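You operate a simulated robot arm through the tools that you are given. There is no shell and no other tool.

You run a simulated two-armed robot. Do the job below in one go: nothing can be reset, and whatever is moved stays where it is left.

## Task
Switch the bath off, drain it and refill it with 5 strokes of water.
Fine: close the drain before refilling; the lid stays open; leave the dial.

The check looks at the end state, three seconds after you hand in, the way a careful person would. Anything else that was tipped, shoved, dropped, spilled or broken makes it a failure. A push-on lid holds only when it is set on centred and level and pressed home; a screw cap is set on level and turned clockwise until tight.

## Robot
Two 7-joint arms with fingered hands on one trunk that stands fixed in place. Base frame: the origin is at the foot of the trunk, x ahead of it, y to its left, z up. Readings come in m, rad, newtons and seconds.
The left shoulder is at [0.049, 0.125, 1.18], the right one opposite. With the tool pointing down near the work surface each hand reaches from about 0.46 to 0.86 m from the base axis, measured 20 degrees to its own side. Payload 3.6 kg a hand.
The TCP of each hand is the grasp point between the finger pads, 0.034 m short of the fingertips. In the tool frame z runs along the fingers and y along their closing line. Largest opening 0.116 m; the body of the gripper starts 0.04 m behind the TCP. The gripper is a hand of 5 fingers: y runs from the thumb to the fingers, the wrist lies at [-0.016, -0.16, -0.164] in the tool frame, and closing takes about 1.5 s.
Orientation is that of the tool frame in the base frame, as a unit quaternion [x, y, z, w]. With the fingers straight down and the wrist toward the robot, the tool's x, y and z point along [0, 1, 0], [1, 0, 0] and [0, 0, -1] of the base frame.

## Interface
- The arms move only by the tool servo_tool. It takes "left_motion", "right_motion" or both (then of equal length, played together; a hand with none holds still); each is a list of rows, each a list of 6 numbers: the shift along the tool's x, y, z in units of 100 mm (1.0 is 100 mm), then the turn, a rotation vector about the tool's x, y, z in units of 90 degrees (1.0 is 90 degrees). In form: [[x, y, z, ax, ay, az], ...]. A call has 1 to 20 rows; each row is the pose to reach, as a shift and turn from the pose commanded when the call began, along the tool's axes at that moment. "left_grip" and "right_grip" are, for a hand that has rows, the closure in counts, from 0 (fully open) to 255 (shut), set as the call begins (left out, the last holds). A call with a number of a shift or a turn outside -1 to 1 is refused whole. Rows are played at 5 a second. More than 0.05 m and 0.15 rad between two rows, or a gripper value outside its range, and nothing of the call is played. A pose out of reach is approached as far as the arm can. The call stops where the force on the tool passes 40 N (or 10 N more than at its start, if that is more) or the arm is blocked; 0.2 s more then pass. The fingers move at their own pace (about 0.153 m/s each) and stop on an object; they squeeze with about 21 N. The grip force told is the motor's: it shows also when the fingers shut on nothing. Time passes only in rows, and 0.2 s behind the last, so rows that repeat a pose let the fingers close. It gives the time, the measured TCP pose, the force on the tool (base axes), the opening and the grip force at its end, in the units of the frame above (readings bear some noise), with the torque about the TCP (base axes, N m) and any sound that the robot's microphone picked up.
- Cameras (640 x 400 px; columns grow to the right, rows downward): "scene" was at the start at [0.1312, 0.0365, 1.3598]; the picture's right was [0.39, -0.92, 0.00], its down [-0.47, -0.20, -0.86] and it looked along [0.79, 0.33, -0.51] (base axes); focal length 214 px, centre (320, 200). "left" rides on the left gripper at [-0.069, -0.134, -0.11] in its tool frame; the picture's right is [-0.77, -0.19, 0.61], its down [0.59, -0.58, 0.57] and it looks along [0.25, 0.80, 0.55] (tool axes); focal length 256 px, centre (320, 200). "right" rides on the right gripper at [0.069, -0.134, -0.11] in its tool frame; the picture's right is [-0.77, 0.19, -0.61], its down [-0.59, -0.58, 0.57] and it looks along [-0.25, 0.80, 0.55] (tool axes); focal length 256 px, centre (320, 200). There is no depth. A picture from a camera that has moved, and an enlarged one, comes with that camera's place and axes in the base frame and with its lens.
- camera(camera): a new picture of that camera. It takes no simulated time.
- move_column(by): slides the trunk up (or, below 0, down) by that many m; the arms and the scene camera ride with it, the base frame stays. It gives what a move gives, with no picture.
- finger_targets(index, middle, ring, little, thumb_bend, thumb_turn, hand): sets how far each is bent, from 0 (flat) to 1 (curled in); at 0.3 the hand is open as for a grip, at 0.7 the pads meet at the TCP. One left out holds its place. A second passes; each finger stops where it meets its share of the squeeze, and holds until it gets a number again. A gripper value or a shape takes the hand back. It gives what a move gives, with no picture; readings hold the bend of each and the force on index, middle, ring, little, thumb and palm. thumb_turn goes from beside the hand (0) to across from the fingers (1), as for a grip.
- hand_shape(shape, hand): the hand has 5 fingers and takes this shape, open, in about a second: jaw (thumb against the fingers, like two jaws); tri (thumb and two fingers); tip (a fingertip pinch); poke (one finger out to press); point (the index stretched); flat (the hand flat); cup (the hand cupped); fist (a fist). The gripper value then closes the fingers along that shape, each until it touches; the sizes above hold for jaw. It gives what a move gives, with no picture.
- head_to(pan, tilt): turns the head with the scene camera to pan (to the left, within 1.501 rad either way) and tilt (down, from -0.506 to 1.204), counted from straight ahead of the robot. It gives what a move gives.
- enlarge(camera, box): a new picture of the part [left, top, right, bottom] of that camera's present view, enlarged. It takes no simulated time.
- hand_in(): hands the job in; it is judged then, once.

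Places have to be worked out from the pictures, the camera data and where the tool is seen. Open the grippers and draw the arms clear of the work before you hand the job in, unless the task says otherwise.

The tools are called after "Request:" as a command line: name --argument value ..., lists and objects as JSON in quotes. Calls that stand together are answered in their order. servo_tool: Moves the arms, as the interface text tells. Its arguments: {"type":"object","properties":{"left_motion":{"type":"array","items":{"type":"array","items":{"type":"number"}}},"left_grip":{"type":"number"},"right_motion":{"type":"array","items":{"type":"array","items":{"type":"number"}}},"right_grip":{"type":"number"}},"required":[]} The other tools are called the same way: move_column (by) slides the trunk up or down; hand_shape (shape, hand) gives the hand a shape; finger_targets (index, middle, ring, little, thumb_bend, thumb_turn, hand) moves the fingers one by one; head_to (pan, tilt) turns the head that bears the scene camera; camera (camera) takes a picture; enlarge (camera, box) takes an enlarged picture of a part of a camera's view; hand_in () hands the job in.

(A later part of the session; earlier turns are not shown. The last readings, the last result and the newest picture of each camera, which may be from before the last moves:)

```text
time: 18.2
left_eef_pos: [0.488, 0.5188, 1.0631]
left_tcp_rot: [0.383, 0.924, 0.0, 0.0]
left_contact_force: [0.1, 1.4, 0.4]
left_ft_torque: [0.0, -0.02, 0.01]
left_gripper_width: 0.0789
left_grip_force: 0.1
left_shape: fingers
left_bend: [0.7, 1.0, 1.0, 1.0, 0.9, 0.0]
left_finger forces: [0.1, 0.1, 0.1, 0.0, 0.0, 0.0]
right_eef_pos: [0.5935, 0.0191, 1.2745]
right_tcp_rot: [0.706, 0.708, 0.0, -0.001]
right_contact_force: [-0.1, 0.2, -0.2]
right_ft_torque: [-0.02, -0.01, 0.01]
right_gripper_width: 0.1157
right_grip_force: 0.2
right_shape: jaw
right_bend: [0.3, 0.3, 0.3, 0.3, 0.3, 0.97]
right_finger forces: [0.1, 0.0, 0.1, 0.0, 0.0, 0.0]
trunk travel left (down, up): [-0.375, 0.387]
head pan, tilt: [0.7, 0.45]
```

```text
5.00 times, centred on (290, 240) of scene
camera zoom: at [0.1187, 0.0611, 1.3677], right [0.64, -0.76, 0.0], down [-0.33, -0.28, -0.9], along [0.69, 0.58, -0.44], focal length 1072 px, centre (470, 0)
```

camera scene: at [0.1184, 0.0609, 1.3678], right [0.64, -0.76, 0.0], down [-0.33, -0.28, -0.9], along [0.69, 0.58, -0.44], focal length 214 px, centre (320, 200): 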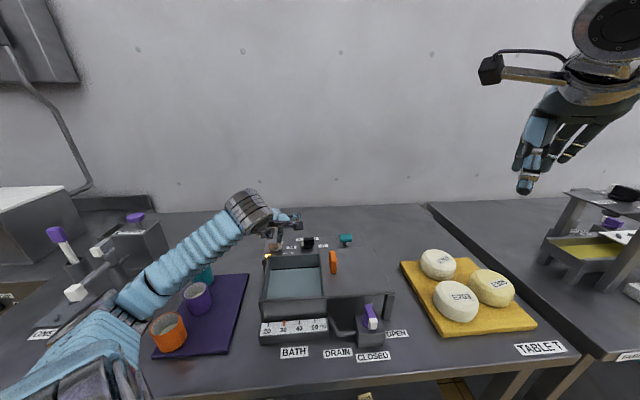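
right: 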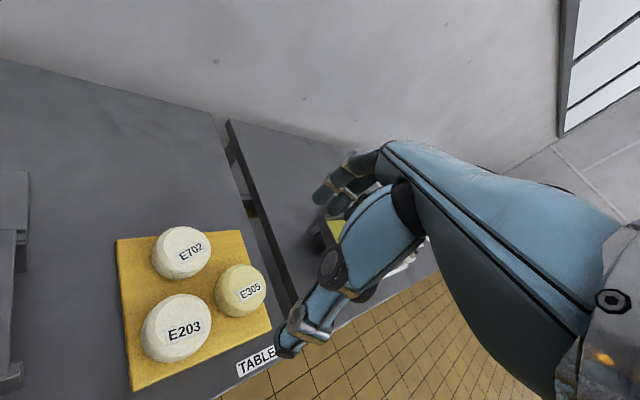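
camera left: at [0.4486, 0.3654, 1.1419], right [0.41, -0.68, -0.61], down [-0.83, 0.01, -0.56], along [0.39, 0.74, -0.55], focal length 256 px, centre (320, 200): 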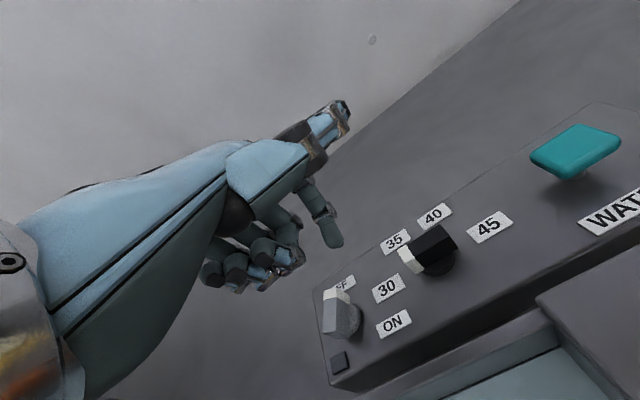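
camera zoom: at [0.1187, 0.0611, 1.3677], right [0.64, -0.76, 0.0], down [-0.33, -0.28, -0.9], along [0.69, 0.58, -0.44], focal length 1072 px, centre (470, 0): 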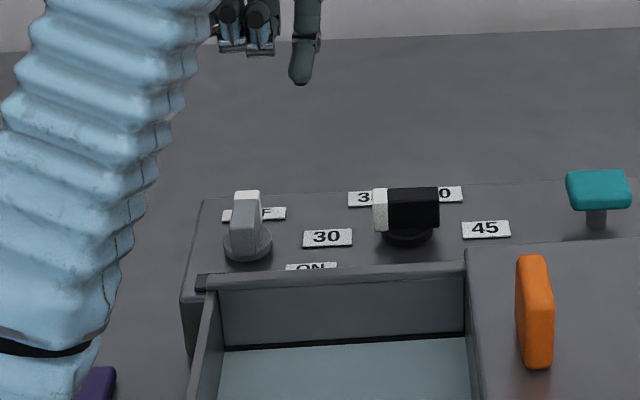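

The switch now stands squarely at OFF with the lamp out. The drain lever (pivot ≈ (0.433, 0.179)) is closer to the right arm, so I shape the right index as a poker the same way.

Request:
finger_targets --hand "right" --index 0.7 --middle 1.0 --ring 1.0 --little 1.0 --thumb_bend 0.9 --thumb_turn 0.0

Request:
servo_tool --left_motion '[[0, 0, -0.12, 0, 0, 0], [0, 0, -0.25, 0, 0, 0], [0, 0, -0.38, 0, 0, 0], [0, 0, -0.5, 0, 0, 0], [0, 0, -0.62, 0, 0, 0], [0, 0, -0.75, 0, 0, 0], [0, 0, -0.88, 0, 0, 0], [0, 0, -1.0, 0, 0, 0], [0, 0, -1.0, 0, 0, 0]]' --right_motion '[[0.06, -0.04, 0.12, 0, 0, -0.0625], [0.12, -0.08, 0.25, 0, 0, -0.125], [0.18, -0.12, 0.38, 0, 0, -0.1875], [0.25, -0.15, 0.5, 0, 0, -0.25], [0.31, -0.19, 0.62, 0, 0, -0.3125], [0.37, -0.22, 0.75, 0, 0, -0.375], [0.44, -0.26, 0.88, 0, 0, -0.4375], [0.5, -0.3, 1.0, 0, 0, -0.5], [0.5, -0.3, 1.0, 0, 0, -0.5]]'

Request:
camera --camera "right"

Request:
camera --camera "scene"

```text
time: 19.2
left_eef_pos: [0.4886, 0.5192, 1.0619]
left_tcp_rot: [0.382, 0.924, 0.001, 0.001]
left_contact_force: [-1.0, -0.2, 0.2]
left_ft_torque: [-0.01, 0.0, 0.0]
left_gripper_width: 0.079
left_grip_force: 0.0
left_shape: fingers
left_bend: [0.7, 1.0, 1.0, 1.0, 0.9, 0.0]
left_finger forces: [0.0, 0.0, 0.1, 0.0, 0.0, 0.0]
right_eef_pos: [0.592, 0.0183, 1.2753]
right_tcp_rot: [0.707, 0.707, -0.001, 0.0]
right_contact_force: [0.7, 0.7, 0.5]
right_ft_torque: [0.01, 0.04, -0.04]
right_gripper_width: 0.079
right_grip_force: 0.2
right_shape: fingers
right_bend: [0.7, 1.0, 1.0, 1.0, 0.9, 0.0]
right_finger forces: [0.0, 0.0, 0.0, 0.0, 0.0, 0.0]
trunk travel left (down, up): [-0.375, 0.387]
head pan, tilt: [0.7, 0.45]
```

```text
time: 21.2
left_eef_pos: [0.4894, 0.5171, 1.1613]
left_tcp_rot: [0.383, 0.924, 0.0, 0.0]
left_contact_force: [0.0, 0.2, 0.2]
left_ft_torque: [0.01, -0.01, -0.02]
left_gripper_width: 0.0789
left_grip_force: 0.0
left_shape: fingers
left_bend: [0.7, 1.0, 1.0, 1.0, 0.9, 0.0]
left_finger forces: [0.1, 0.1, 0.1, 0.0, 0.1, 0.1]
right_eef_pos: [0.5615, 0.0673, 1.1762]
right_tcp_rot: [0.381, 0.924, 0.0, -0.001]
right_contact_force: [-0.1, 0.6, -0.4]
right_ft_torque: [0.03, -0.02, 0.0]
right_gripper_width: 0.079
right_grip_force: 0.1
right_shape: fingers
right_bend: [0.7, 1.0, 1.0, 1.0, 0.9, 0.0]
right_finger forces: [0.1, 0.0, 0.0, 0.0, 0.0, 0.0]
trunk travel left (down, up): [-0.375, 0.387]
head pan, tilt: [0.7, 0.45]
```

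```text
taken
camera right: at [0.417, 0.0208, 1.2849], right [0.68, -0.41, 0.61], down [0.01, -0.82, -0.57], along [0.74, 0.39, -0.55], focal length 256 px, centre (320, 200)
```

right: 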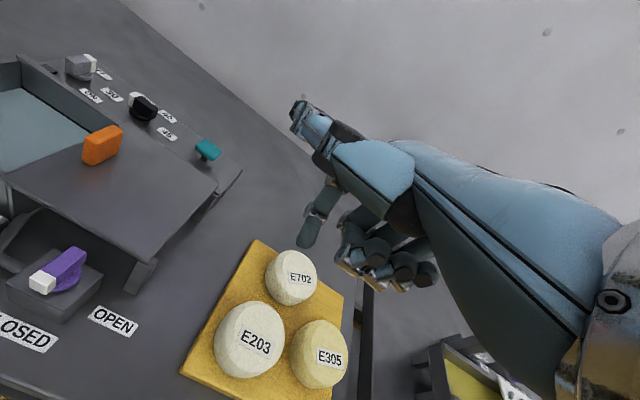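

```text
taken
camera scene: at [0.1186, 0.061, 1.3678], right [0.64, -0.76, 0.0], down [-0.33, -0.28, -0.9], along [0.69, 0.58, -0.44], focal length 214 px, centre (320, 200)
```

scene: 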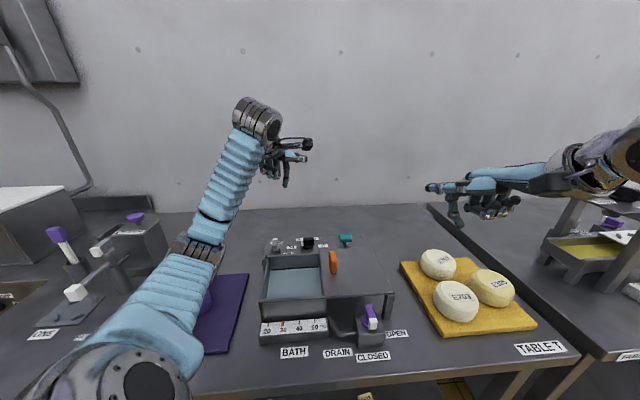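

Both arms moved well. I bring the right hand closer above the drain valve and zoom to refine its position.

Request:
enlarge --camera "right" --box '[0, 220, 160, 340]'

Request:
servo_tool --right_motion '[[0.2, -0.1, 0.1, 0, 0, 0], [0.4, -0.2, 0.25, 0, 0, 0], [0.6, -0.3, 0.4, 0, 0, 0], [0.8, -0.4, 0.55, 0, 0, 0], [0.955, -0.46, 0.66, 0, 0, 0], [0.955, -0.46, 0.66, 0, 0, 0]]'

Request:
camera --camera "right"

Request:
camera --camera "scene"

```text
3.33 times, centred on (80, 280) of right
camera zoom: at [0.417, 0.0208, 1.2849], right [0.68, -0.41, 0.61], down [0.01, -0.82, -0.57], along [0.74, 0.39, -0.55], focal length 853 px, centre (1120, -67)
```

zoom: 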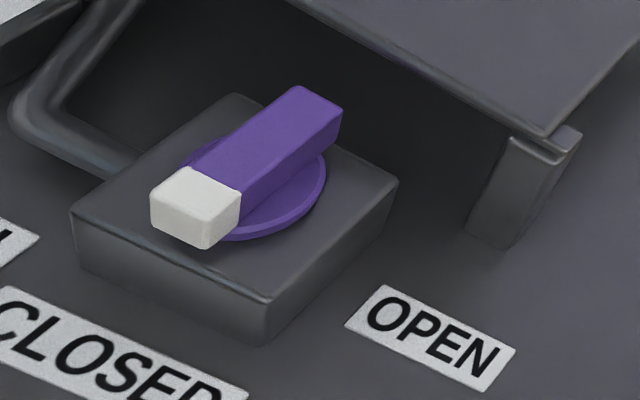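

```text
time: 22.6
left_eef_pos: [0.4906, 0.516, 1.1624]
left_tcp_rot: [0.383, 0.924, -0.001, 0.0]
left_contact_force: [0.7, 0.2, 0.7]
left_ft_torque: [0.02, -0.04, 0.0]
left_gripper_width: 0.079
left_grip_force: 0.0
left_shape: fingers
left_bend: [0.7, 1.0, 1.0, 1.0, 0.9, 0.0]
left_finger forces: [0.0, 0.0, 0.0, 0.0, 0.0, 0.0]
right_eef_pos: [0.4627, 0.1033, 1.1092]
right_tcp_rot: [0.383, 0.924, 0.0, -0.001]
right_contact_force: [0.3, 0.1, -0.7]
right_ft_torque: [0.02, 0.03, 0.02]
right_gripper_width: 0.0789
right_grip_force: 0.1
right_shape: fingers
right_bend: [0.7, 1.0, 1.0, 1.0, 0.9, 0.0]
right_finger forces: [0.1, 0.0, 0.1, 0.0, 0.0, 0.0]
trunk travel left (down, up): [-0.375, 0.387]
head pan, tilt: [0.7, 0.45]
```

```text
taken
camera right: at [0.3183, 0.0564, 1.22], right [0.68, -0.41, 0.61], down [0.01, -0.82, -0.57], along [0.74, 0.39, -0.55], focal length 256 px, centre (320, 200)
```

right: 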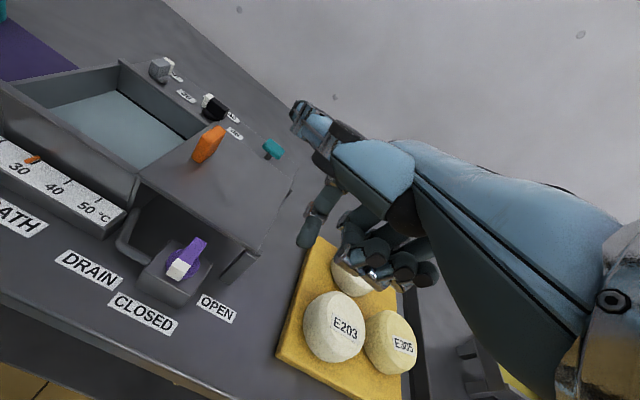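

```text
taken
camera scene: at [0.1185, 0.0607, 1.3678], right [0.64, -0.76, 0.0], down [-0.33, -0.28, -0.9], along [0.69, 0.58, -0.44], focal length 214 px, centre (320, 200)
```

scene: 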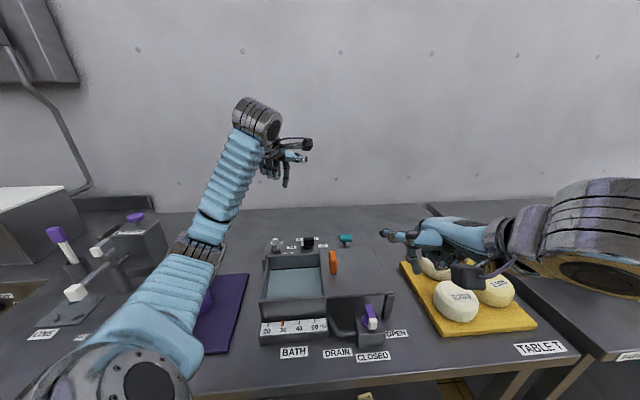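

The valve pivot re-measures at (0.433, 0.178), top of lever about z 0.935. I move the right finger over to the left of the lever tip (its clockwise side), still high.

Request:
servo_tool --right_motion '[[0.25, 0, 0.1, 0, 0, 0], [0.5, -0.02, 0.25, 0, 0, 0], [0.75, -0.05, 0.4, 0, 0, 0], [1.0, -0.078, 0.6, 0, 0, 0], [1.0, -0.078, 0.6, 0, 0, 0]]'

Request:
camera --camera "right"

Request:
camera --camera "scene"

```text
time: 23.8
left_eef_pos: [0.489, 0.517, 1.1626]
left_tcp_rot: [0.384, 0.923, -0.001, 0.0]
left_contact_force: [0.2, 0.1, 0.5]
left_ft_torque: [0.0, -0.01, 0.01]
left_gripper_width: 0.0786
left_grip_force: 0.1
left_shape: fingers
left_bend: [0.7, 1.0, 1.0, 1.0, 0.9, 0.0]
left_finger forces: [0.0, 0.0, 0.0, 0.0, 0.0, 0.0]
right_eef_pos: [0.3856, 0.1644, 1.0486]
right_tcp_rot: [0.382, 0.924, 0.001, 0.0]
right_contact_force: [0.3, 0.1, 0.3]
right_ft_torque: [-0.03, 0.01, 0.02]
right_gripper_width: 0.0788
right_grip_force: 0.0
right_shape: fingers
right_bend: [0.7, 1.0, 1.0, 1.0, 0.9, 0.0]
right_finger forces: [0.1, 0.0, 0.0, 0.1, 0.1, 0.0]
trunk travel left (down, up): [-0.375, 0.387]
head pan, tilt: [0.7, 0.45]
```

```text
taken
camera right: at [0.2397, 0.1167, 1.1585], right [0.68, -0.41, 0.61], down [0.01, -0.82, -0.57], along [0.74, 0.39, -0.55], focal length 256 px, centre (320, 200)
```

right: 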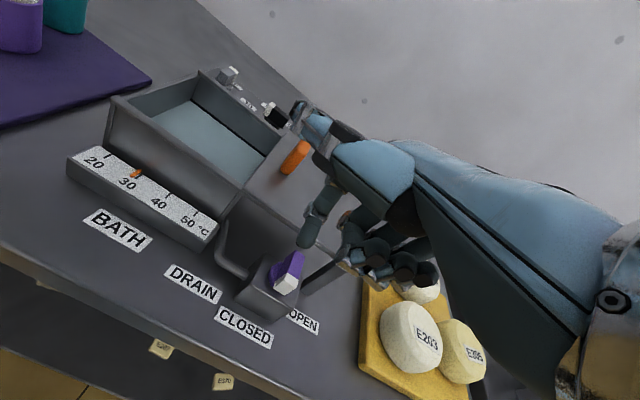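

```text
taken
camera scene: at [0.1185, 0.0605, 1.3678], right [0.64, -0.77, 0.0], down [-0.33, -0.28, -0.9], along [0.69, 0.58, -0.44], focal length 214 px, centre (320, 200)
```

scene: 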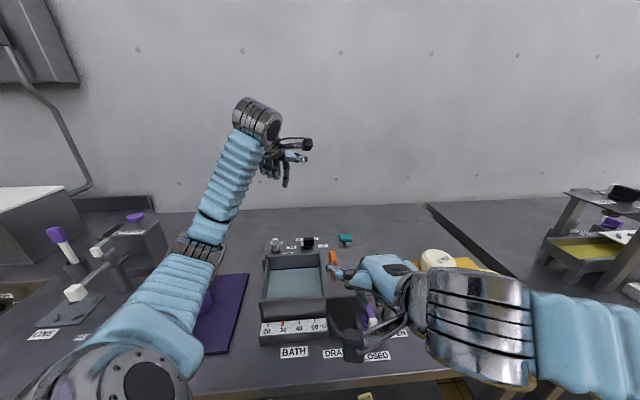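

The right finger is left of the lever tip with clear space below. I lower to lever height and check.

Request:
servo_tool --right_motion '[[0, 0, 0.2, 0, 0, 0], [0, 0, 0.4, 0, 0, 0], [0, 0, 0.6, 0, 0, 0], [0, 0, 0.8, 0, 0, 0], [0, 0, 0.93, 0, 0, 0], [0, 0, 0.93, 0, 0, 0]]'

Request:
enlarge --camera "right" --box '[200, 150, 400, 300]'

Request:
enlarge --camera "scene" --box '[300, 240, 420, 380]'

```text
time: 25.2
left_eef_pos: [0.4901, 0.5168, 1.1622]
left_tcp_rot: [0.383, 0.924, -0.001, 0.0]
left_contact_force: [-0.3, 0.0, -0.3]
left_ft_torque: [-0.02, 0.02, -0.01]
left_gripper_width: 0.079
left_grip_force: 0.1
left_shape: fingers
left_bend: [0.7, 1.0, 1.0, 1.0, 0.9, 0.0]
left_finger forces: [0.0, 0.0, 0.0, 0.1, 0.1, 0.1]
right_eef_pos: [0.3889, 0.167, 0.9553]
right_tcp_rot: [0.382, 0.924, -0.001, 0.0]
right_contact_force: [-0.1, 0.4, -0.1]
right_ft_torque: [-0.01, 0.02, 0.0]
right_gripper_width: 0.079
right_grip_force: 0.1
right_shape: fingers
right_bend: [0.7, 1.0, 1.0, 1.0, 0.9, 0.0]
right_finger forces: [0.1, 0.1, 0.1, 0.0, 0.1, 0.0]
trunk travel left (down, up): [-0.375, 0.387]
head pan, tilt: [0.7, 0.45]
```

```text
2.67 times, centred on (300, 225) of right
camera zoom: at [0.2434, 0.121, 1.0658], right [0.68, -0.41, 0.61], down [0.01, -0.82, -0.57], along [0.74, 0.39, -0.55], focal length 683 px, centre (373, 133)
```

zoom: 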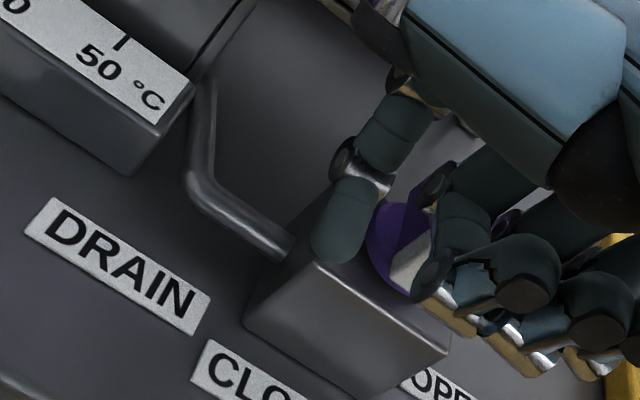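

```text
2.86 times, centred on (360, 310) of scene
camera zoom: at [0.1185, 0.0611, 1.3678], right [0.64, -0.76, 0.0], down [-0.33, -0.28, -0.9], along [0.69, 0.58, -0.44], focal length 613 px, centre (206, -114)
```

zoom: 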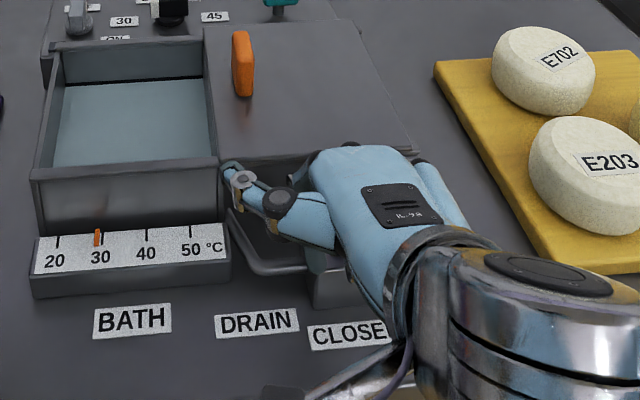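

The finger is at lever height beside the valve, thumb and knuckles clear. I sweep around the pivot counter-clockwise to push the tip toward OPEN.

Request:
servo_tool --right_motion '[[-0.06, 0.08, 0, 0, 0, 0], [-0.111, 0.152, 0, 0, 0, 0], [-0.153, 0.113, 0, 0, 0, 0], [-0.19, 0.095, 0, 0, 0, 0], [-0.222, 0.081, 0, 0, 0, 0], [-0.26, 0.077, 0, 0, 0, 0], [-0.299, 0.074, 0, 0, 0, 0], [-0.337, 0.083, 0, 0, 0, 0], [-0.373, 0.094, 0, 0, 0, 0]]'

Request:
enlarge --camera "right" --box '[200, 150, 400, 300]'

```text
time: 27.2
left_eef_pos: [0.4874, 0.5181, 1.1617]
left_tcp_rot: [0.383, 0.924, -0.001, 0.002]
left_contact_force: [-0.5, -0.2, -0.5]
left_ft_torque: [0.0, -0.03, -0.03]
left_gripper_width: 0.0792
left_grip_force: 0.1
left_shape: fingers
left_bend: [0.7, 1.0, 1.0, 1.0, 0.9, 0.0]
left_finger forces: [0.1, 0.0, 0.0, 0.0, 0.0, 0.0]
right_eef_pos: [0.4133, 0.1519, 0.9555]
right_tcp_rot: [0.379, 0.926, -0.001, -0.002]
right_contact_force: [-23.5, 13.9, -2.5]
right_ft_torque: [0.11, 0.4, 0.81]
right_gripper_width: 0.0774
right_grip_force: 14.0
right_shape: fingers
right_bend: [0.69, 1.0, 1.0, 1.0, 0.9, 0.0]
right_finger forces: [28.1, 0.1, 0.1, 0.0, 0.0, 0.1]
trunk travel left (down, up): [-0.375, 0.387]
head pan, tilt: [0.7, 0.45]
```

```text
2.67 times, centred on (300, 225) of right
camera zoom: at [0.2692, 0.1033, 1.0667], right [0.68, -0.41, 0.61], down [0.01, -0.82, -0.57], along [0.73, 0.4, -0.56], focal length 683 px, centre (373, 133)
```

zoom: 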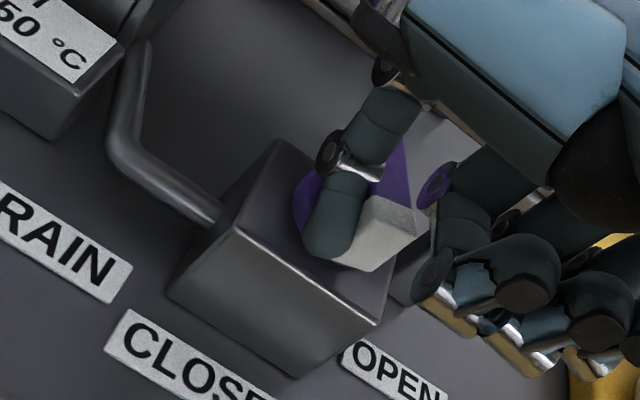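

The finger meets about 28 N, and the lever appears only partly turned. I ease off to the left and up to see how it lies.

Request:
servo_tool --right_motion '[[0.1, -0.02, 0, 0, 0, 0], [0.25, -0.05, -0.1, 0, 0, 0], [0.35, -0.05, -0.4, 0, 0, 0], [0.35, -0.05, -0.7, 0, 0, 0], [0.35, -0.05, -0.7, 0, 0, 0]]'

Request:
camera --camera "right"

Request:
enlarge --camera "right" --box '[200, 200, 400, 350]'

Request:
enlarge --camera "scene" --box '[300, 240, 420, 380]'

```text
time: 28.4
left_eef_pos: [0.4907, 0.5168, 1.1621]
left_tcp_rot: [0.384, 0.923, 0.0, 0.0]
left_contact_force: [-0.7, -1.0, 1.2]
left_ft_torque: [0.0, -0.03, 0.0]
left_gripper_width: 0.0789
left_grip_force: 0.1
left_shape: fingers
left_bend: [0.7, 1.0, 1.0, 1.0, 0.9, 0.0]
left_finger forces: [0.0, 0.0, 0.0, 0.1, 0.1, 0.1]
right_eef_pos: [0.3906, 0.1705, 1.0255]
right_tcp_rot: [0.382, 0.924, 0.001, 0.001]
right_contact_force: [1.0, -0.3, -0.1]
right_ft_torque: [0.0, 0.04, 0.0]
right_gripper_width: 0.0789
right_grip_force: 0.1
right_shape: fingers
right_bend: [0.7, 1.0, 1.0, 1.0, 0.9, 0.0]
right_finger forces: [0.0, 0.0, 0.0, 0.0, 0.1, 0.0]
trunk travel left (down, up): [-0.375, 0.387]
head pan, tilt: [0.7, 0.45]
```

```text
taken
camera right: at [0.2463, 0.1237, 1.1353], right [0.68, -0.41, 0.61], down [0.01, -0.82, -0.56], along [0.74, 0.39, -0.55], focal length 256 px, centre (320, 200)
```

right: 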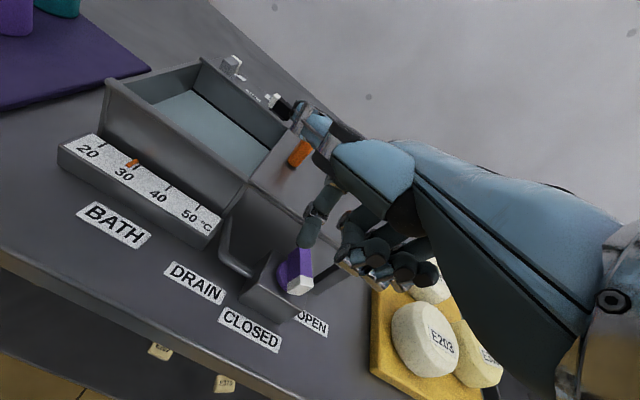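

```text
2.67 times, centred on (300, 275) of right
camera zoom: at [0.2463, 0.1237, 1.1353], right [0.68, -0.41, 0.61], down [0.01, -0.82, -0.56], along [0.74, 0.39, -0.55], focal length 683 px, centre (373, 0)
```

zoom: 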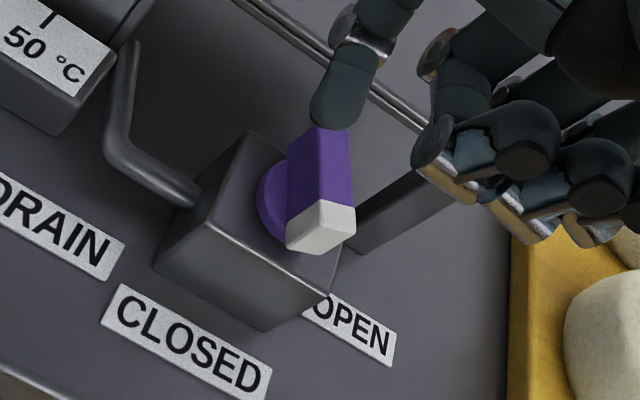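

```text
2.86 times, centred on (360, 310) of scene
camera zoom: at [0.1187, 0.0611, 1.3677], right [0.64, -0.77, 0.0], down [-0.33, -0.28, -0.9], along [0.69, 0.58, -0.44], focal length 613 px, centre (206, -114)
```

zoom: 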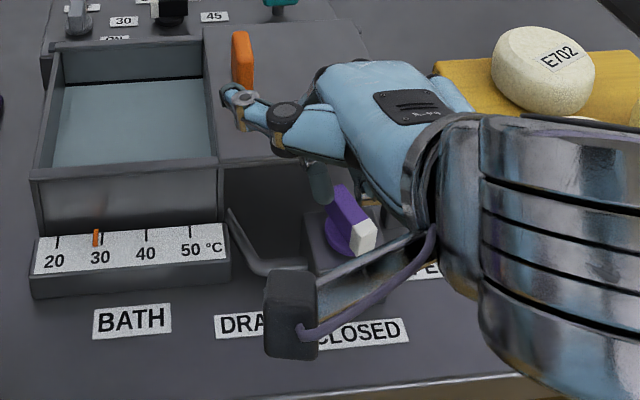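

The lever moved about 25° and stayed, so the valve is simply stiff. I'll turn the hand to heading ≈80° so the push falls on the finger's strong sideways axis, and come back at the lever.

Request:
servo_tool --right_motion '[[-0.04, -0.01, 0, 0, 0, -0.08], [-0.08, -0.02, 0, 0, 0, -0.16], [-0.12, -0.03, 0, 0, 0, -0.24], [-0.16, -0.036, 0, 0, 0, -0.32], [-0.197, -0.036, 0, 0, 0, -0.39], [-0.197, -0.036, 0, 0, 0, -0.39]]'

Request:
camera --camera "right"

Request:
enlarge --camera "scene" --box '[300, 240, 420, 380]'

```text
time: 29.8
left_eef_pos: [0.4887, 0.5164, 1.1634]
left_tcp_rot: [0.383, 0.924, 0.0, 0.0]
left_contact_force: [-0.7, 0.3, -0.3]
left_ft_torque: [-0.01, -0.03, -0.02]
left_gripper_width: 0.0791
left_grip_force: 0.0
left_shape: fingers
left_bend: [0.7, 1.0, 1.0, 1.0, 0.9, 0.0]
left_finger forces: [0.1, 0.0, 0.0, 0.0, 0.0, 0.0]
right_eef_pos: [0.4007, 0.1531, 1.0251]
right_tcp_rot: [0.085, 0.996, 0.0, -0.001]
right_contact_force: [1.0, -0.4, 0.3]
right_ft_torque: [0.02, 0.01, -0.02]
right_gripper_width: 0.0788
right_grip_force: 0.0
right_shape: fingers
right_bend: [0.7, 1.0, 1.0, 1.0, 0.9, 0.0]
right_finger forces: [0.1, 0.1, 0.0, 0.1, 0.0, 0.0]
trunk travel left (down, up): [-0.375, 0.387]
head pan, tilt: [0.7, 0.45]
```

```text
taken
camera right: at [0.3094, 0.0329, 1.1362], right [0.79, 0.05, 0.61], down [0.48, -0.67, -0.57], along [0.38, 0.74, -0.55], focal length 256 px, centre (320, 200)
```

right: 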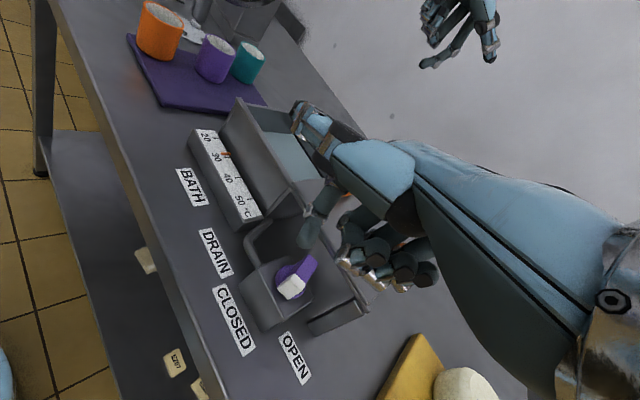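

```text
2.86 times, centred on (360, 310) of scene
camera zoom: at [0.1184, 0.061, 1.3678], right [0.64, -0.76, 0.0], down [-0.33, -0.28, -0.9], along [0.69, 0.58, -0.44], focal length 613 px, centre (206, -114)
```

zoom: 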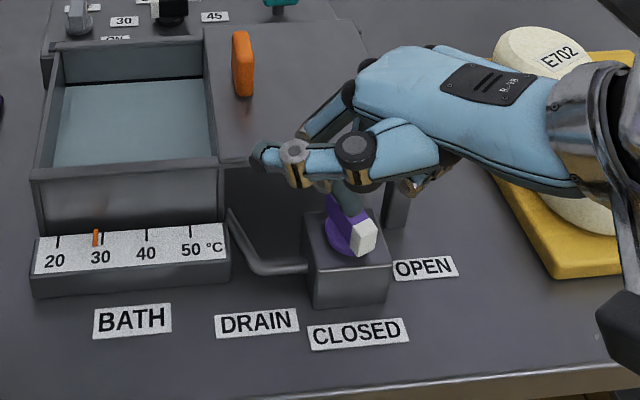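

The lever has turned about 35° and the view is clear. I lower beside it again and continue the sweep with the stronger direction.

Request:
servo_tool --right_motion '[[0, 0, 0.2, 0, 0, 0], [0, 0, 0.4, 0, 0, 0], [0, 0, 0.6, 0, 0, 0], [0, 0, 0.71, 0, 0, 0], [0, 0, 0.71, 0, 0, 0]]'

Request:
servo_tool --right_motion '[[-0.08, 0.01, 0, 0, 0, 0], [-0.155, 0.025, 0, 0, 0, 0], [-0.19, 0.005, 0, 0, 0, 0], [-0.224, -0.014, 0, 0, 0, 0], [-0.253, -0.02, 0, 0, 0, 0], [-0.282, -0.027, 0, 0, 0, 0], [-0.312, -0.026, 0, 0, 0, 0], [-0.343, -0.025, 0, 0, 0, 0], [-0.372, -0.016, 0, 0, 0, 0], [-0.4, -0.007, 0, 0, 0, 0]]'

Request:
enlarge --camera "scene" --box '[300, 240, 420, 380]'

Request:
enlarge --camera "right" --box '[200, 150, 400, 300]'

```text
time: 31.0
left_eef_pos: [0.4902, 0.517, 1.1607]
left_tcp_rot: [0.383, 0.924, 0.001, 0.0]
left_contact_force: [-0.3, 0.3, -0.5]
left_ft_torque: [-0.01, 0.03, -0.04]
left_gripper_width: 0.0791
left_grip_force: 0.0
left_shape: fingers
left_bend: [0.7, 1.0, 1.0, 1.0, 0.9, 0.0]
left_finger forces: [0.1, 0.0, 0.0, 0.0, 0.0, 0.0]
right_eef_pos: [0.4022, 0.1548, 0.9561]
right_tcp_rot: [0.087, 0.996, -0.001, -0.001]
right_contact_force: [0.4, -0.4, -0.1]
right_ft_torque: [-0.04, 0.01, 0.02]
right_gripper_width: 0.079
right_grip_force: 0.0
right_shape: fingers
right_bend: [0.7, 1.0, 1.0, 1.0, 0.9, 0.0]
right_finger forces: [0.0, 0.1, 0.1, 0.0, 0.0, 0.0]
trunk travel left (down, up): [-0.375, 0.387]
head pan, tilt: [0.7, 0.45]
```

```text
time: 33.2
left_eef_pos: [0.4871, 0.5155, 1.1636]
left_tcp_rot: [0.383, 0.924, 0.001, 0.001]
left_contact_force: [1.2, -0.6, -0.6]
left_ft_torque: [-0.03, -0.01, -0.01]
left_gripper_width: 0.079
left_grip_force: 0.0
left_shape: fingers
left_bend: [0.7, 1.0, 1.0, 1.0, 0.9, 0.0]
left_finger forces: [0.1, 0.1, 0.0, 0.0, 0.0, 0.0]
right_eef_pos: [0.4364, 0.1443, 0.9561]
right_tcp_rot: [0.084, 0.996, 0.0, 0.0]
right_contact_force: [-25.9, -5.8, -0.6]
right_ft_torque: [-0.14, 0.35, 0.83]
right_gripper_width: 0.0755
right_grip_force: 13.4
right_shape: fingers
right_bend: [0.7, 1.0, 1.0, 1.0, 0.9, 0.0]
right_finger forces: [27.0, 0.0, 0.0, 0.0, 0.0, 0.0]
trunk travel left (down, up): [-0.375, 0.387]
head pan, tilt: [0.7, 0.45]
```

```text
2.86 times, centred on (360, 310) of scene
camera zoom: at [0.1146, 0.0599, 1.3681], right [0.64, -0.77, 0.0], down [-0.33, -0.28, -0.9], along [0.69, 0.58, -0.43], focal length 613 px, centre (206, -114)
```

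zoom: 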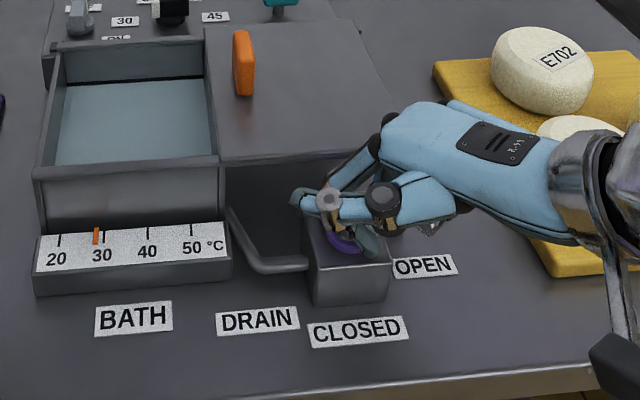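

```text
2.67 times, centred on (300, 225) of right
camera zoom: at [0.3447, 0.0239, 1.0657], right [0.79, 0.06, 0.61], down [0.48, -0.67, -0.56], along [0.38, 0.74, -0.55], focal length 683 px, centre (373, 133)
```

zoom: 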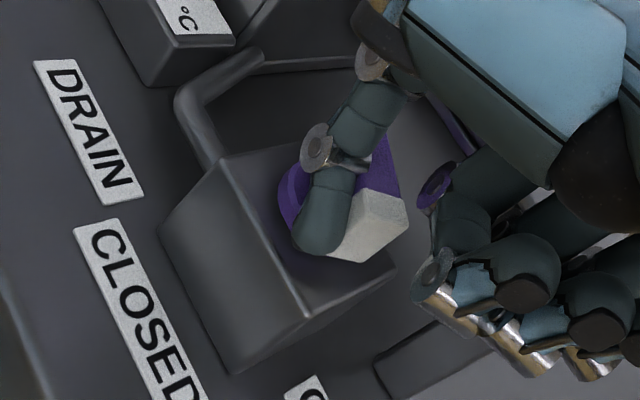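

The push works (27 N, lever now around −75°). I continue the arc toward OPEN.

Request:
servo_tool --right_motion '[[-0.026, 0.016, 0, 0, 0, 0], [-0.051, 0.033, 0, 0, 0, 0], [-0.072, 0.055, 0, 0, 0, 0], [-0.092, 0.077, 0, 0, 0, 0], [-0.106, 0.103, 0, 0, 0, 0], [-0.119, 0.13, 0, 0, 0, 0], [-0.126, 0.16, 0, 0, 0, 0], [-0.132, 0.188, 0, 0, 0, 0]]'

Request:
enlarge --camera "right" --box '[200, 150, 400, 300]'

Request:
enlarge --camera "scene" --box '[240, 220, 420, 360]'

```text
time: 33.9
left_eef_pos: [0.487, 0.5147, 1.1649]
left_tcp_rot: [0.382, 0.924, 0.001, 0.001]
left_contact_force: [0.4, -0.2, 0.3]
left_ft_torque: [0.03, 0.03, -0.01]
left_gripper_width: 0.079
left_grip_force: 0.0
left_shape: fingers
left_bend: [0.7, 1.0, 1.0, 1.0, 0.9, 0.0]
left_finger forces: [0.0, 0.0, 0.0, 0.0, 0.0, 0.0]
right_eef_pos: [0.4346, 0.1506, 0.9539]
right_tcp_rot: [0.079, 0.997, 0.001, -0.004]
right_contact_force: [-27.8, -11.8, 10.4]
right_ft_torque: [0.09, 0.52, 0.75]
right_gripper_width: 0.0772
right_grip_force: 14.6
right_shape: fingers
right_bend: [0.71, 1.0, 1.0, 1.0, 0.9, 0.0]
right_finger forces: [29.3, 0.2, 0.0, 0.0, 0.0, 0.1]
right hand out of reach, approached as far as the arm can: row 3
trunk travel left (down, up): [-0.375, 0.387]
head pan, tilt: [0.7, 0.45]
stopped in row 3 (right hand): the force on the tool passed its limit at 42 N (the readings are from after the stop); the commanded pose is now the measured one
```

```text
2.67 times, centred on (300, 225) of right
camera zoom: at [0.3445, 0.0275, 1.0645], right [0.79, 0.06, 0.61], down [0.49, -0.66, -0.57], along [0.36, 0.75, -0.56], focal length 683 px, centre (373, 133)
```

zoom: 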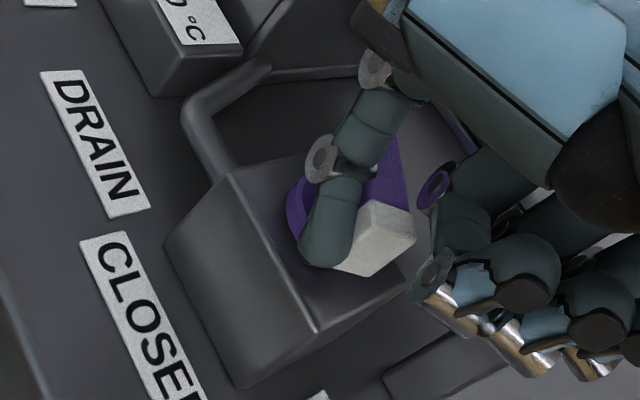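

```text
2.86 times, centred on (330, 290) of scene
camera zoom: at [0.1149, 0.0588, 1.3684], right [0.64, -0.77, 0.0], down [-0.33, -0.28, -0.9], along [0.69, 0.58, -0.43], focal length 613 px, centre (291, -57)
```

zoom: 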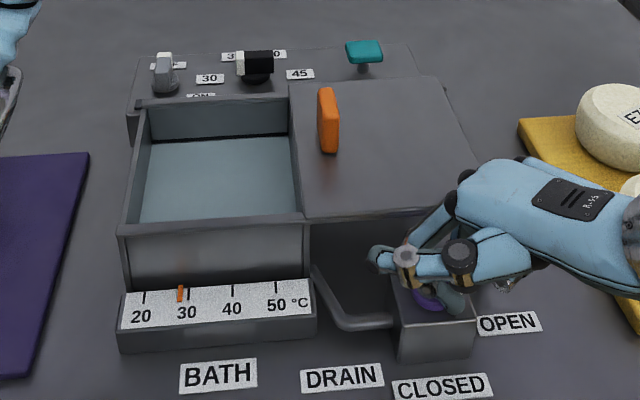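

The force limit tripped at 42 N because the finger slid inward toward the pivot. I back off and lift to see how far the lever got.

Request:
servo_tool --right_motion '[[0.1, -0.05, 0, 0, 0, 0], [0.25, -0.15, 0, 0, 0, 0], [0.3, -0.2, -0.3, 0, 0, 0], [0.3, -0.2, -0.6, 0, 0, 0], [0.3, -0.2, -0.6, 0, 0, 0]]'

Request:
enlarge --camera "right" --box '[200, 200, 400, 350]'

Request:
enlarge --camera "scene" --box '[300, 260, 420, 360]'

```text
time: 35.1
left_eef_pos: [0.4902, 0.5159, 1.162]
left_tcp_rot: [0.382, 0.924, 0.0, 0.0]
left_contact_force: [-0.1, 0.1, -0.5]
left_ft_torque: [0.01, 0.03, -0.01]
left_gripper_width: 0.079
left_grip_force: 0.2
left_shape: fingers
left_bend: [0.7, 1.0, 1.0, 1.0, 0.9, 0.0]
left_finger forces: [0.1, 0.0, 0.0, 0.0, 0.0, 0.1]
right_eef_pos: [0.4082, 0.1316, 1.0133]
right_tcp_rot: [0.085, 0.996, 0.0, -0.003]
right_contact_force: [1.3, 0.1, 0.1]
right_ft_torque: [0.01, 0.02, -0.02]
right_gripper_width: 0.0789
right_grip_force: 0.0
right_shape: fingers
right_bend: [0.7, 1.0, 1.0, 1.0, 0.9, 0.0]
right_finger forces: [0.1, 0.1, 0.0, 0.0, 0.0, 0.0]
trunk travel left (down, up): [-0.375, 0.387]
head pan, tilt: [0.7, 0.45]
```

```text
2.67 times, centred on (300, 275) of right
camera zoom: at [0.3179, 0.0103, 1.1239], right [0.79, 0.06, 0.61], down [0.48, -0.67, -0.57], along [0.37, 0.74, -0.56], focal length 683 px, centre (373, 0)
```

zoom: 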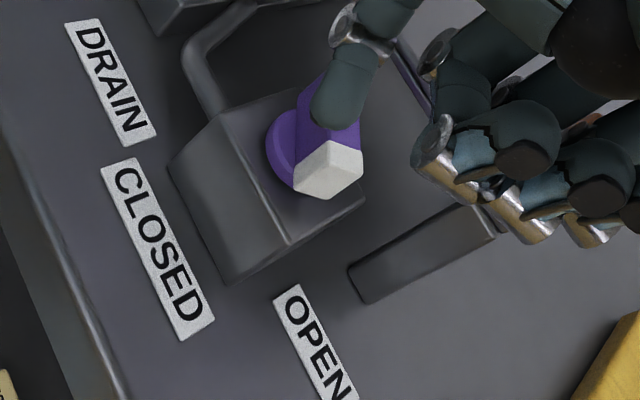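

```text
4.00 times, centred on (360, 310) of scene
camera zoom: at [0.1184, 0.061, 1.3678], right [0.64, -0.77, 0.0], down [-0.33, -0.28, -0.9], along [0.69, 0.58, -0.44], focal length 858 px, centre (160, -240)
```

zoom: 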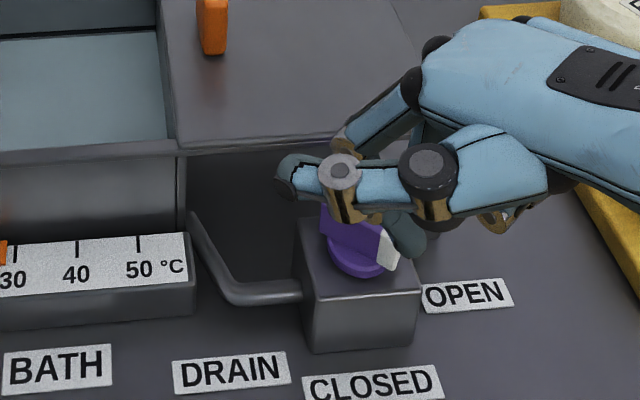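

The lever is about halfway (≈ −85°). I'll come back at the very end of the lever for best leverage and push exactly along its tangent.

Request:
servo_tool --right_motion '[[-0.022, 0.152, 0, 0, 0, 0], [-0.022, 0.152, 0.25, 0, 0, 0], [-0.022, 0.152, 0.5, 0, 0, 0], [-0.022, 0.152, 0.61, 0, 0, 0], [-0.022, 0.152, 0.61, 0, 0, 0]]'

Request:
enlarge --camera "right" --box '[200, 150, 400, 300]'

Request:
enlarge --camera "scene" --box '[300, 260, 420, 360]'

```text
time: 36.3
left_eef_pos: [0.4896, 0.5166, 1.1622]
left_tcp_rot: [0.382, 0.924, 0.0, -0.001]
left_contact_force: [-0.3, -0.3, 1.0]
left_ft_torque: [0.02, -0.01, 0.03]
left_gripper_width: 0.0791
left_grip_force: 0.1
left_shape: fingers
left_bend: [0.7, 1.0, 1.0, 1.0, 0.9, 0.0]
left_finger forces: [0.0, 0.0, 0.0, 0.0, 0.0, 0.1]
right_eef_pos: [0.4139, 0.1505, 0.9523]
right_tcp_rot: [0.083, 0.997, 0.0, -0.002]
right_contact_force: [0.3, -0.6, -0.3]
right_ft_torque: [0.01, -0.01, 0.0]
right_gripper_width: 0.0789
right_grip_force: 0.1
right_shape: fingers
right_bend: [0.7, 1.0, 1.0, 1.0, 0.9, 0.0]
right_finger forces: [0.1, 0.0, 0.0, 0.0, 0.1, 0.0]
trunk travel left (down, up): [-0.375, 0.387]
head pan, tilt: [0.7, 0.45]
```

```text
2.67 times, centred on (300, 225) of right
camera zoom: at [0.323, 0.0282, 1.0625], right [0.79, 0.06, 0.61], down [0.48, -0.67, -0.57], along [0.37, 0.74, -0.56], focal length 683 px, centre (373, 133)
```

zoom: 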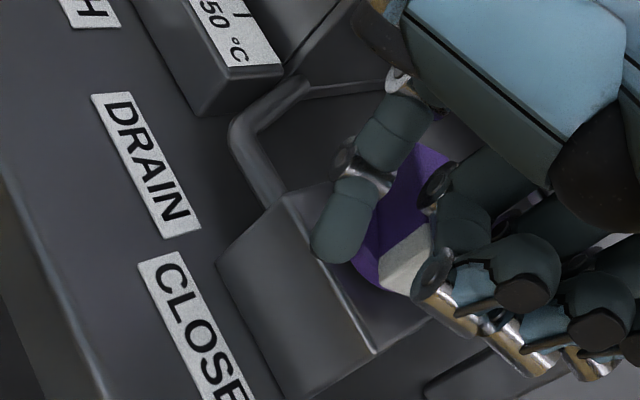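

```text
4.00 times, centred on (360, 310) of scene
camera zoom: at [0.1185, 0.061, 1.3678], right [0.64, -0.77, 0.0], down [-0.33, -0.28, -0.9], along [0.69, 0.58, -0.44], focal length 858 px, centre (160, -240)
```

zoom: 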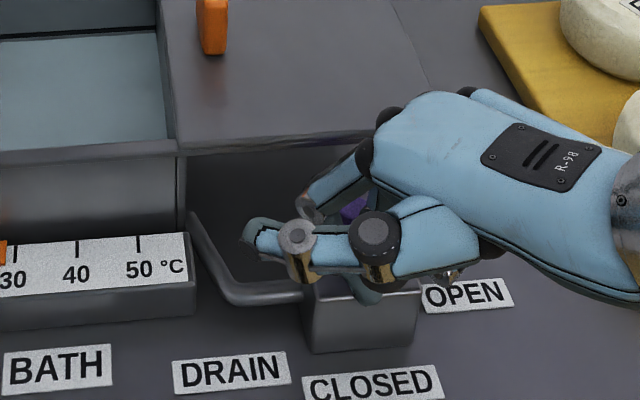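

The finger is level with the lever end. I shift 3 mm outward, push along the tangent, and hold a moment to see whether it creeps.

Request:
servo_tool --right_motion '[[-0.005, -0.028, 0, 0, 0, 0], [-0.06, -0.02, 0, 0, 0, 0], [-0.115, -0.013, 0, 0, 0, 0], [-0.15, -0.006, 0, 0, 0, 0], [-0.185, 0.0, 0, 0, 0, 0], [-0.22, 0.005, 0, 0, 0, 0], [-0.22, 0.005, 0, 0, 0, 0], [-0.22, 0.005, 0, 0, 0, 0]]'

Request:
servo_tool --right_motion '[[-0.03, 0.005, 0, 0, 0, 0], [-0.03, 0.005, 0, 0, 0, 0], [-0.03, 0.005, 0, 0, 0, 0], [-0.03, 0.005, 0, 0, 0, 0]]'

Request:
enlarge --camera "right" --box '[200, 150, 400, 300]'

```text
time: 38.1
left_eef_pos: [0.4857, 0.515, 1.1627]
left_tcp_rot: [0.383, 0.924, 0.001, 0.0]
left_contact_force: [1.4, -0.6, -1.0]
left_ft_torque: [0.04, -0.01, 0.02]
left_gripper_width: 0.079
left_grip_force: 0.1
left_shape: fingers
left_bend: [0.7, 1.0, 1.0, 1.0, 0.9, 0.0]
left_finger forces: [0.1, 0.0, 0.0, 0.0, 0.0, 0.1]
right_eef_pos: [0.4291, 0.147, 0.9525]
right_tcp_rot: [0.082, 0.997, -0.001, -0.001]
right_contact_force: [-28.2, -6.2, -2.0]
right_ft_torque: [-0.21, 0.39, 0.82]
right_gripper_width: 0.078
right_grip_force: 14.4
right_shape: fingers
right_bend: [0.71, 1.0, 1.0, 1.0, 0.9, 0.0]
right_finger forces: [29.6, 0.0, 0.0, 0.0, 0.1, 0.0]
trunk travel left (down, up): [-0.375, 0.387]
head pan, tilt: [0.7, 0.45]
```

```text
time: 39.1
left_eef_pos: [0.4857, 0.5151, 1.164]
left_tcp_rot: [0.383, 0.924, 0.001, 0.001]
left_contact_force: [0.9, -0.4, -0.4]
left_ft_torque: [0.01, -0.01, 0.01]
left_gripper_width: 0.0788
left_grip_force: 0.1
left_shape: fingers
left_bend: [0.7, 1.0, 1.0, 1.0, 0.9, 0.0]
left_finger forces: [0.1, 0.0, 0.1, 0.1, 0.0, 0.0]
right_eef_pos: [0.4347, 0.1471, 0.9519]
right_tcp_rot: [0.081, 0.997, 0.001, -0.002]
right_contact_force: [-27.2, -5.6, -3.1]
right_ft_torque: [-0.25, 0.32, 0.86]
right_gripper_width: 0.0771
right_grip_force: 13.7
right_shape: fingers
right_bend: [0.7, 1.0, 1.0, 1.0, 0.9, 0.0]
right_finger forces: [28.8, 0.1, 0.0, 0.0, 0.0, 0.0]
trunk travel left (down, up): [-0.375, 0.387]
head pan, tilt: [0.7, 0.45]
```

```text
2.67 times, centred on (300, 225) of right
camera zoom: at [0.3423, 0.024, 1.0629], right [0.79, 0.06, 0.61], down [0.49, -0.66, -0.57], along [0.37, 0.75, -0.55], focal length 683 px, centre (373, 133)
```

zoom: 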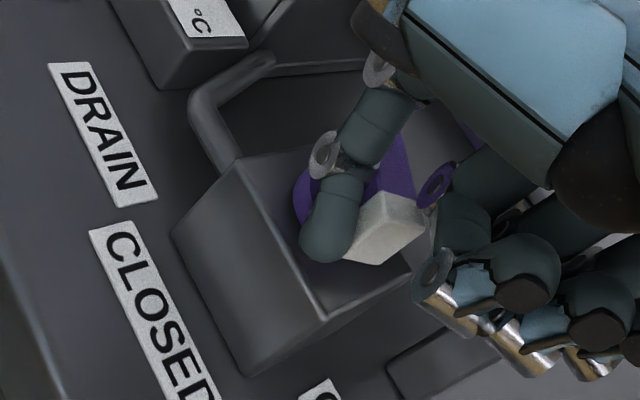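

The lever keeps turning at a steady ~28 N of friction. I go on in small tangential steps.

Request:
servo_tool --right_motion '[[-0.016, 0.02, 0, 0, 0, 0], [-0.033, 0.042, 0, 0, 0, 0], [-0.045, 0.053, 0, 0, 0, 0], [-0.058, 0.064, 0, 0, 0, 0], [-0.058, 0.064, 0, 0, 0, 0]]'

Request:
enlarge --camera "right" --box '[200, 150, 400, 300]'

```text
time: 40.1
left_eef_pos: [0.4862, 0.5154, 1.1638]
left_tcp_rot: [0.381, 0.924, 0.002, 0.002]
left_contact_force: [0.2, -0.9, 0.5]
left_ft_torque: [-0.01, 0.0, 0.0]
left_gripper_width: 0.079
left_grip_force: 0.1
left_shape: fingers
left_bend: [0.7, 1.0, 1.0, 1.0, 0.9, 0.0]
left_finger forces: [0.0, 0.0, 0.0, 0.0, 0.0, 0.0]
right_eef_pos: [0.4338, 0.1509, 0.9503]
right_tcp_rot: [0.076, 0.997, -0.002, -0.006]
right_contact_force: [-25.7, -15.8, 11.3]
right_ft_torque: [0.04, 0.6, 0.71]
right_gripper_width: 0.078
right_grip_force: 15.1
right_shape: fingers
right_bend: [0.72, 1.0, 1.0, 1.0, 0.9, 0.0]
right_finger forces: [30.3, 0.0, 0.1, 0.0, 0.0, 0.0]
trunk travel left (down, up): [-0.375, 0.387]
head pan, tilt: [0.7, 0.45]
stopped in row 4 (right hand): the force on the tool passed its limit at 42 N (the readings are from after the stop); the commanded pose is now the measured one
```

```text
2.67 times, centred on (300, 225) of right
camera zoom: at [0.3447, 0.0288, 1.0623], right [0.8, 0.07, 0.6], down [0.49, -0.66, -0.57], along [0.36, 0.75, -0.56], focal length 683 px, centre (373, 133)
```

zoom: 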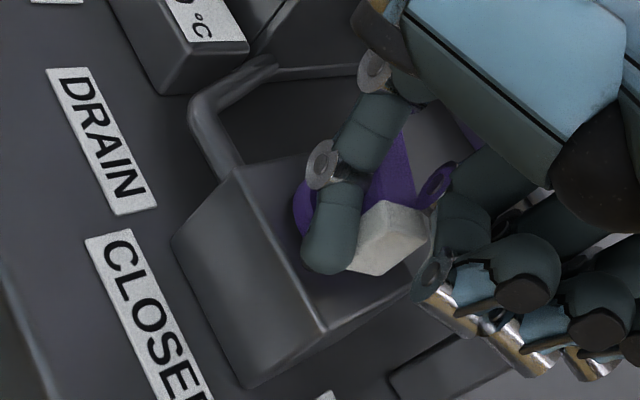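

The extra upward and rearward force means my index knuckle is touching the lid's front edge. I back away at once and check the lid and lever.

Request:
servo_tool --right_motion '[[0.08, -0.1, 0, 0, 0, 0], [0.2, -0.25, 0, 0, 0, 0], [0.25, -0.35, -0.3, 0, 0, 0], [0.25, -0.35, -0.6, 0, 0, 0], [0.25, -0.35, -0.6, 0, 0, 0]]'

Request:
camera --camera "right"

Request:
enlarge --camera "scene" --box '[240, 220, 420, 370]'

```text
time: 41.3
left_eef_pos: [0.4895, 0.5177, 1.1622]
left_tcp_rot: [0.382, 0.924, 0.0, 0.0]
left_contact_force: [-0.5, -0.2, -0.7]
left_ft_torque: [-0.01, 0.03, -0.01]
left_gripper_width: 0.0788
left_grip_force: 0.0
left_shape: fingers
left_bend: [0.7, 1.0, 1.0, 1.0, 0.9, 0.0]
left_finger forces: [0.0, 0.0, 0.0, 0.0, 0.1, 0.0]
right_eef_pos: [0.4131, 0.1204, 1.0087]
right_tcp_rot: [0.08, 0.997, -0.002, -0.003]
right_contact_force: [0.5, 0.3, -0.1]
right_ft_torque: [-0.01, 0.02, -0.02]
right_gripper_width: 0.0788
right_grip_force: 0.0
right_shape: fingers
right_bend: [0.7, 1.0, 1.0, 1.0, 0.9, 0.0]
right_finger forces: [0.0, 0.1, 0.0, 0.0, 0.1, 0.1]
trunk travel left (down, up): [-0.375, 0.387]
head pan, tilt: [0.7, 0.45]
```

```text
taken
camera right: at [0.323, -0.0013, 1.1207], right [0.79, 0.06, 0.61], down [0.49, -0.67, -0.57], along [0.37, 0.74, -0.56], focal length 256 px, centre (320, 200)
```

right: 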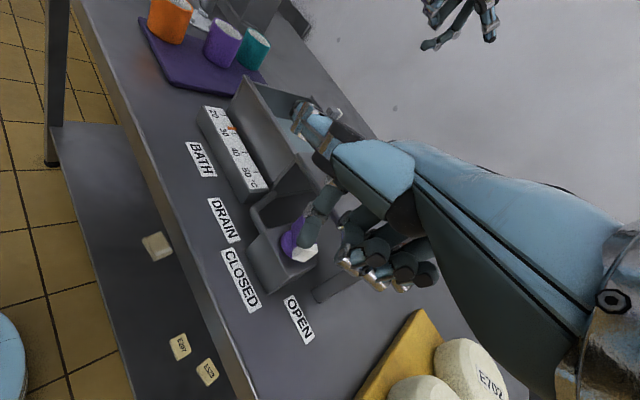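

```text
2.67 times, centred on (330, 295) of scene
camera zoom: at [0.1184, 0.0607, 1.3678], right [0.64, -0.77, 0.0], down [-0.33, -0.28, -0.9], along [0.69, 0.58, -0.44], focal length 572 px, centre (293, -53)
```

zoom: 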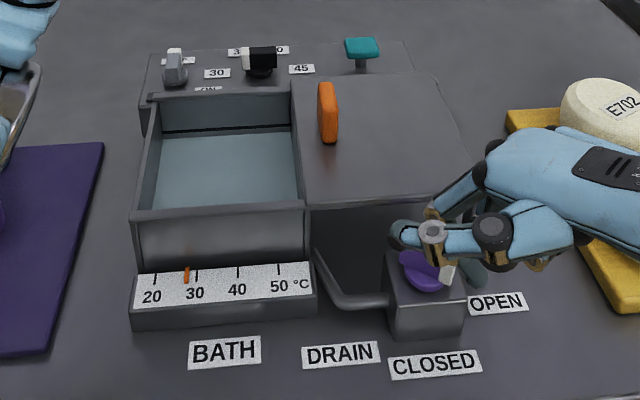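

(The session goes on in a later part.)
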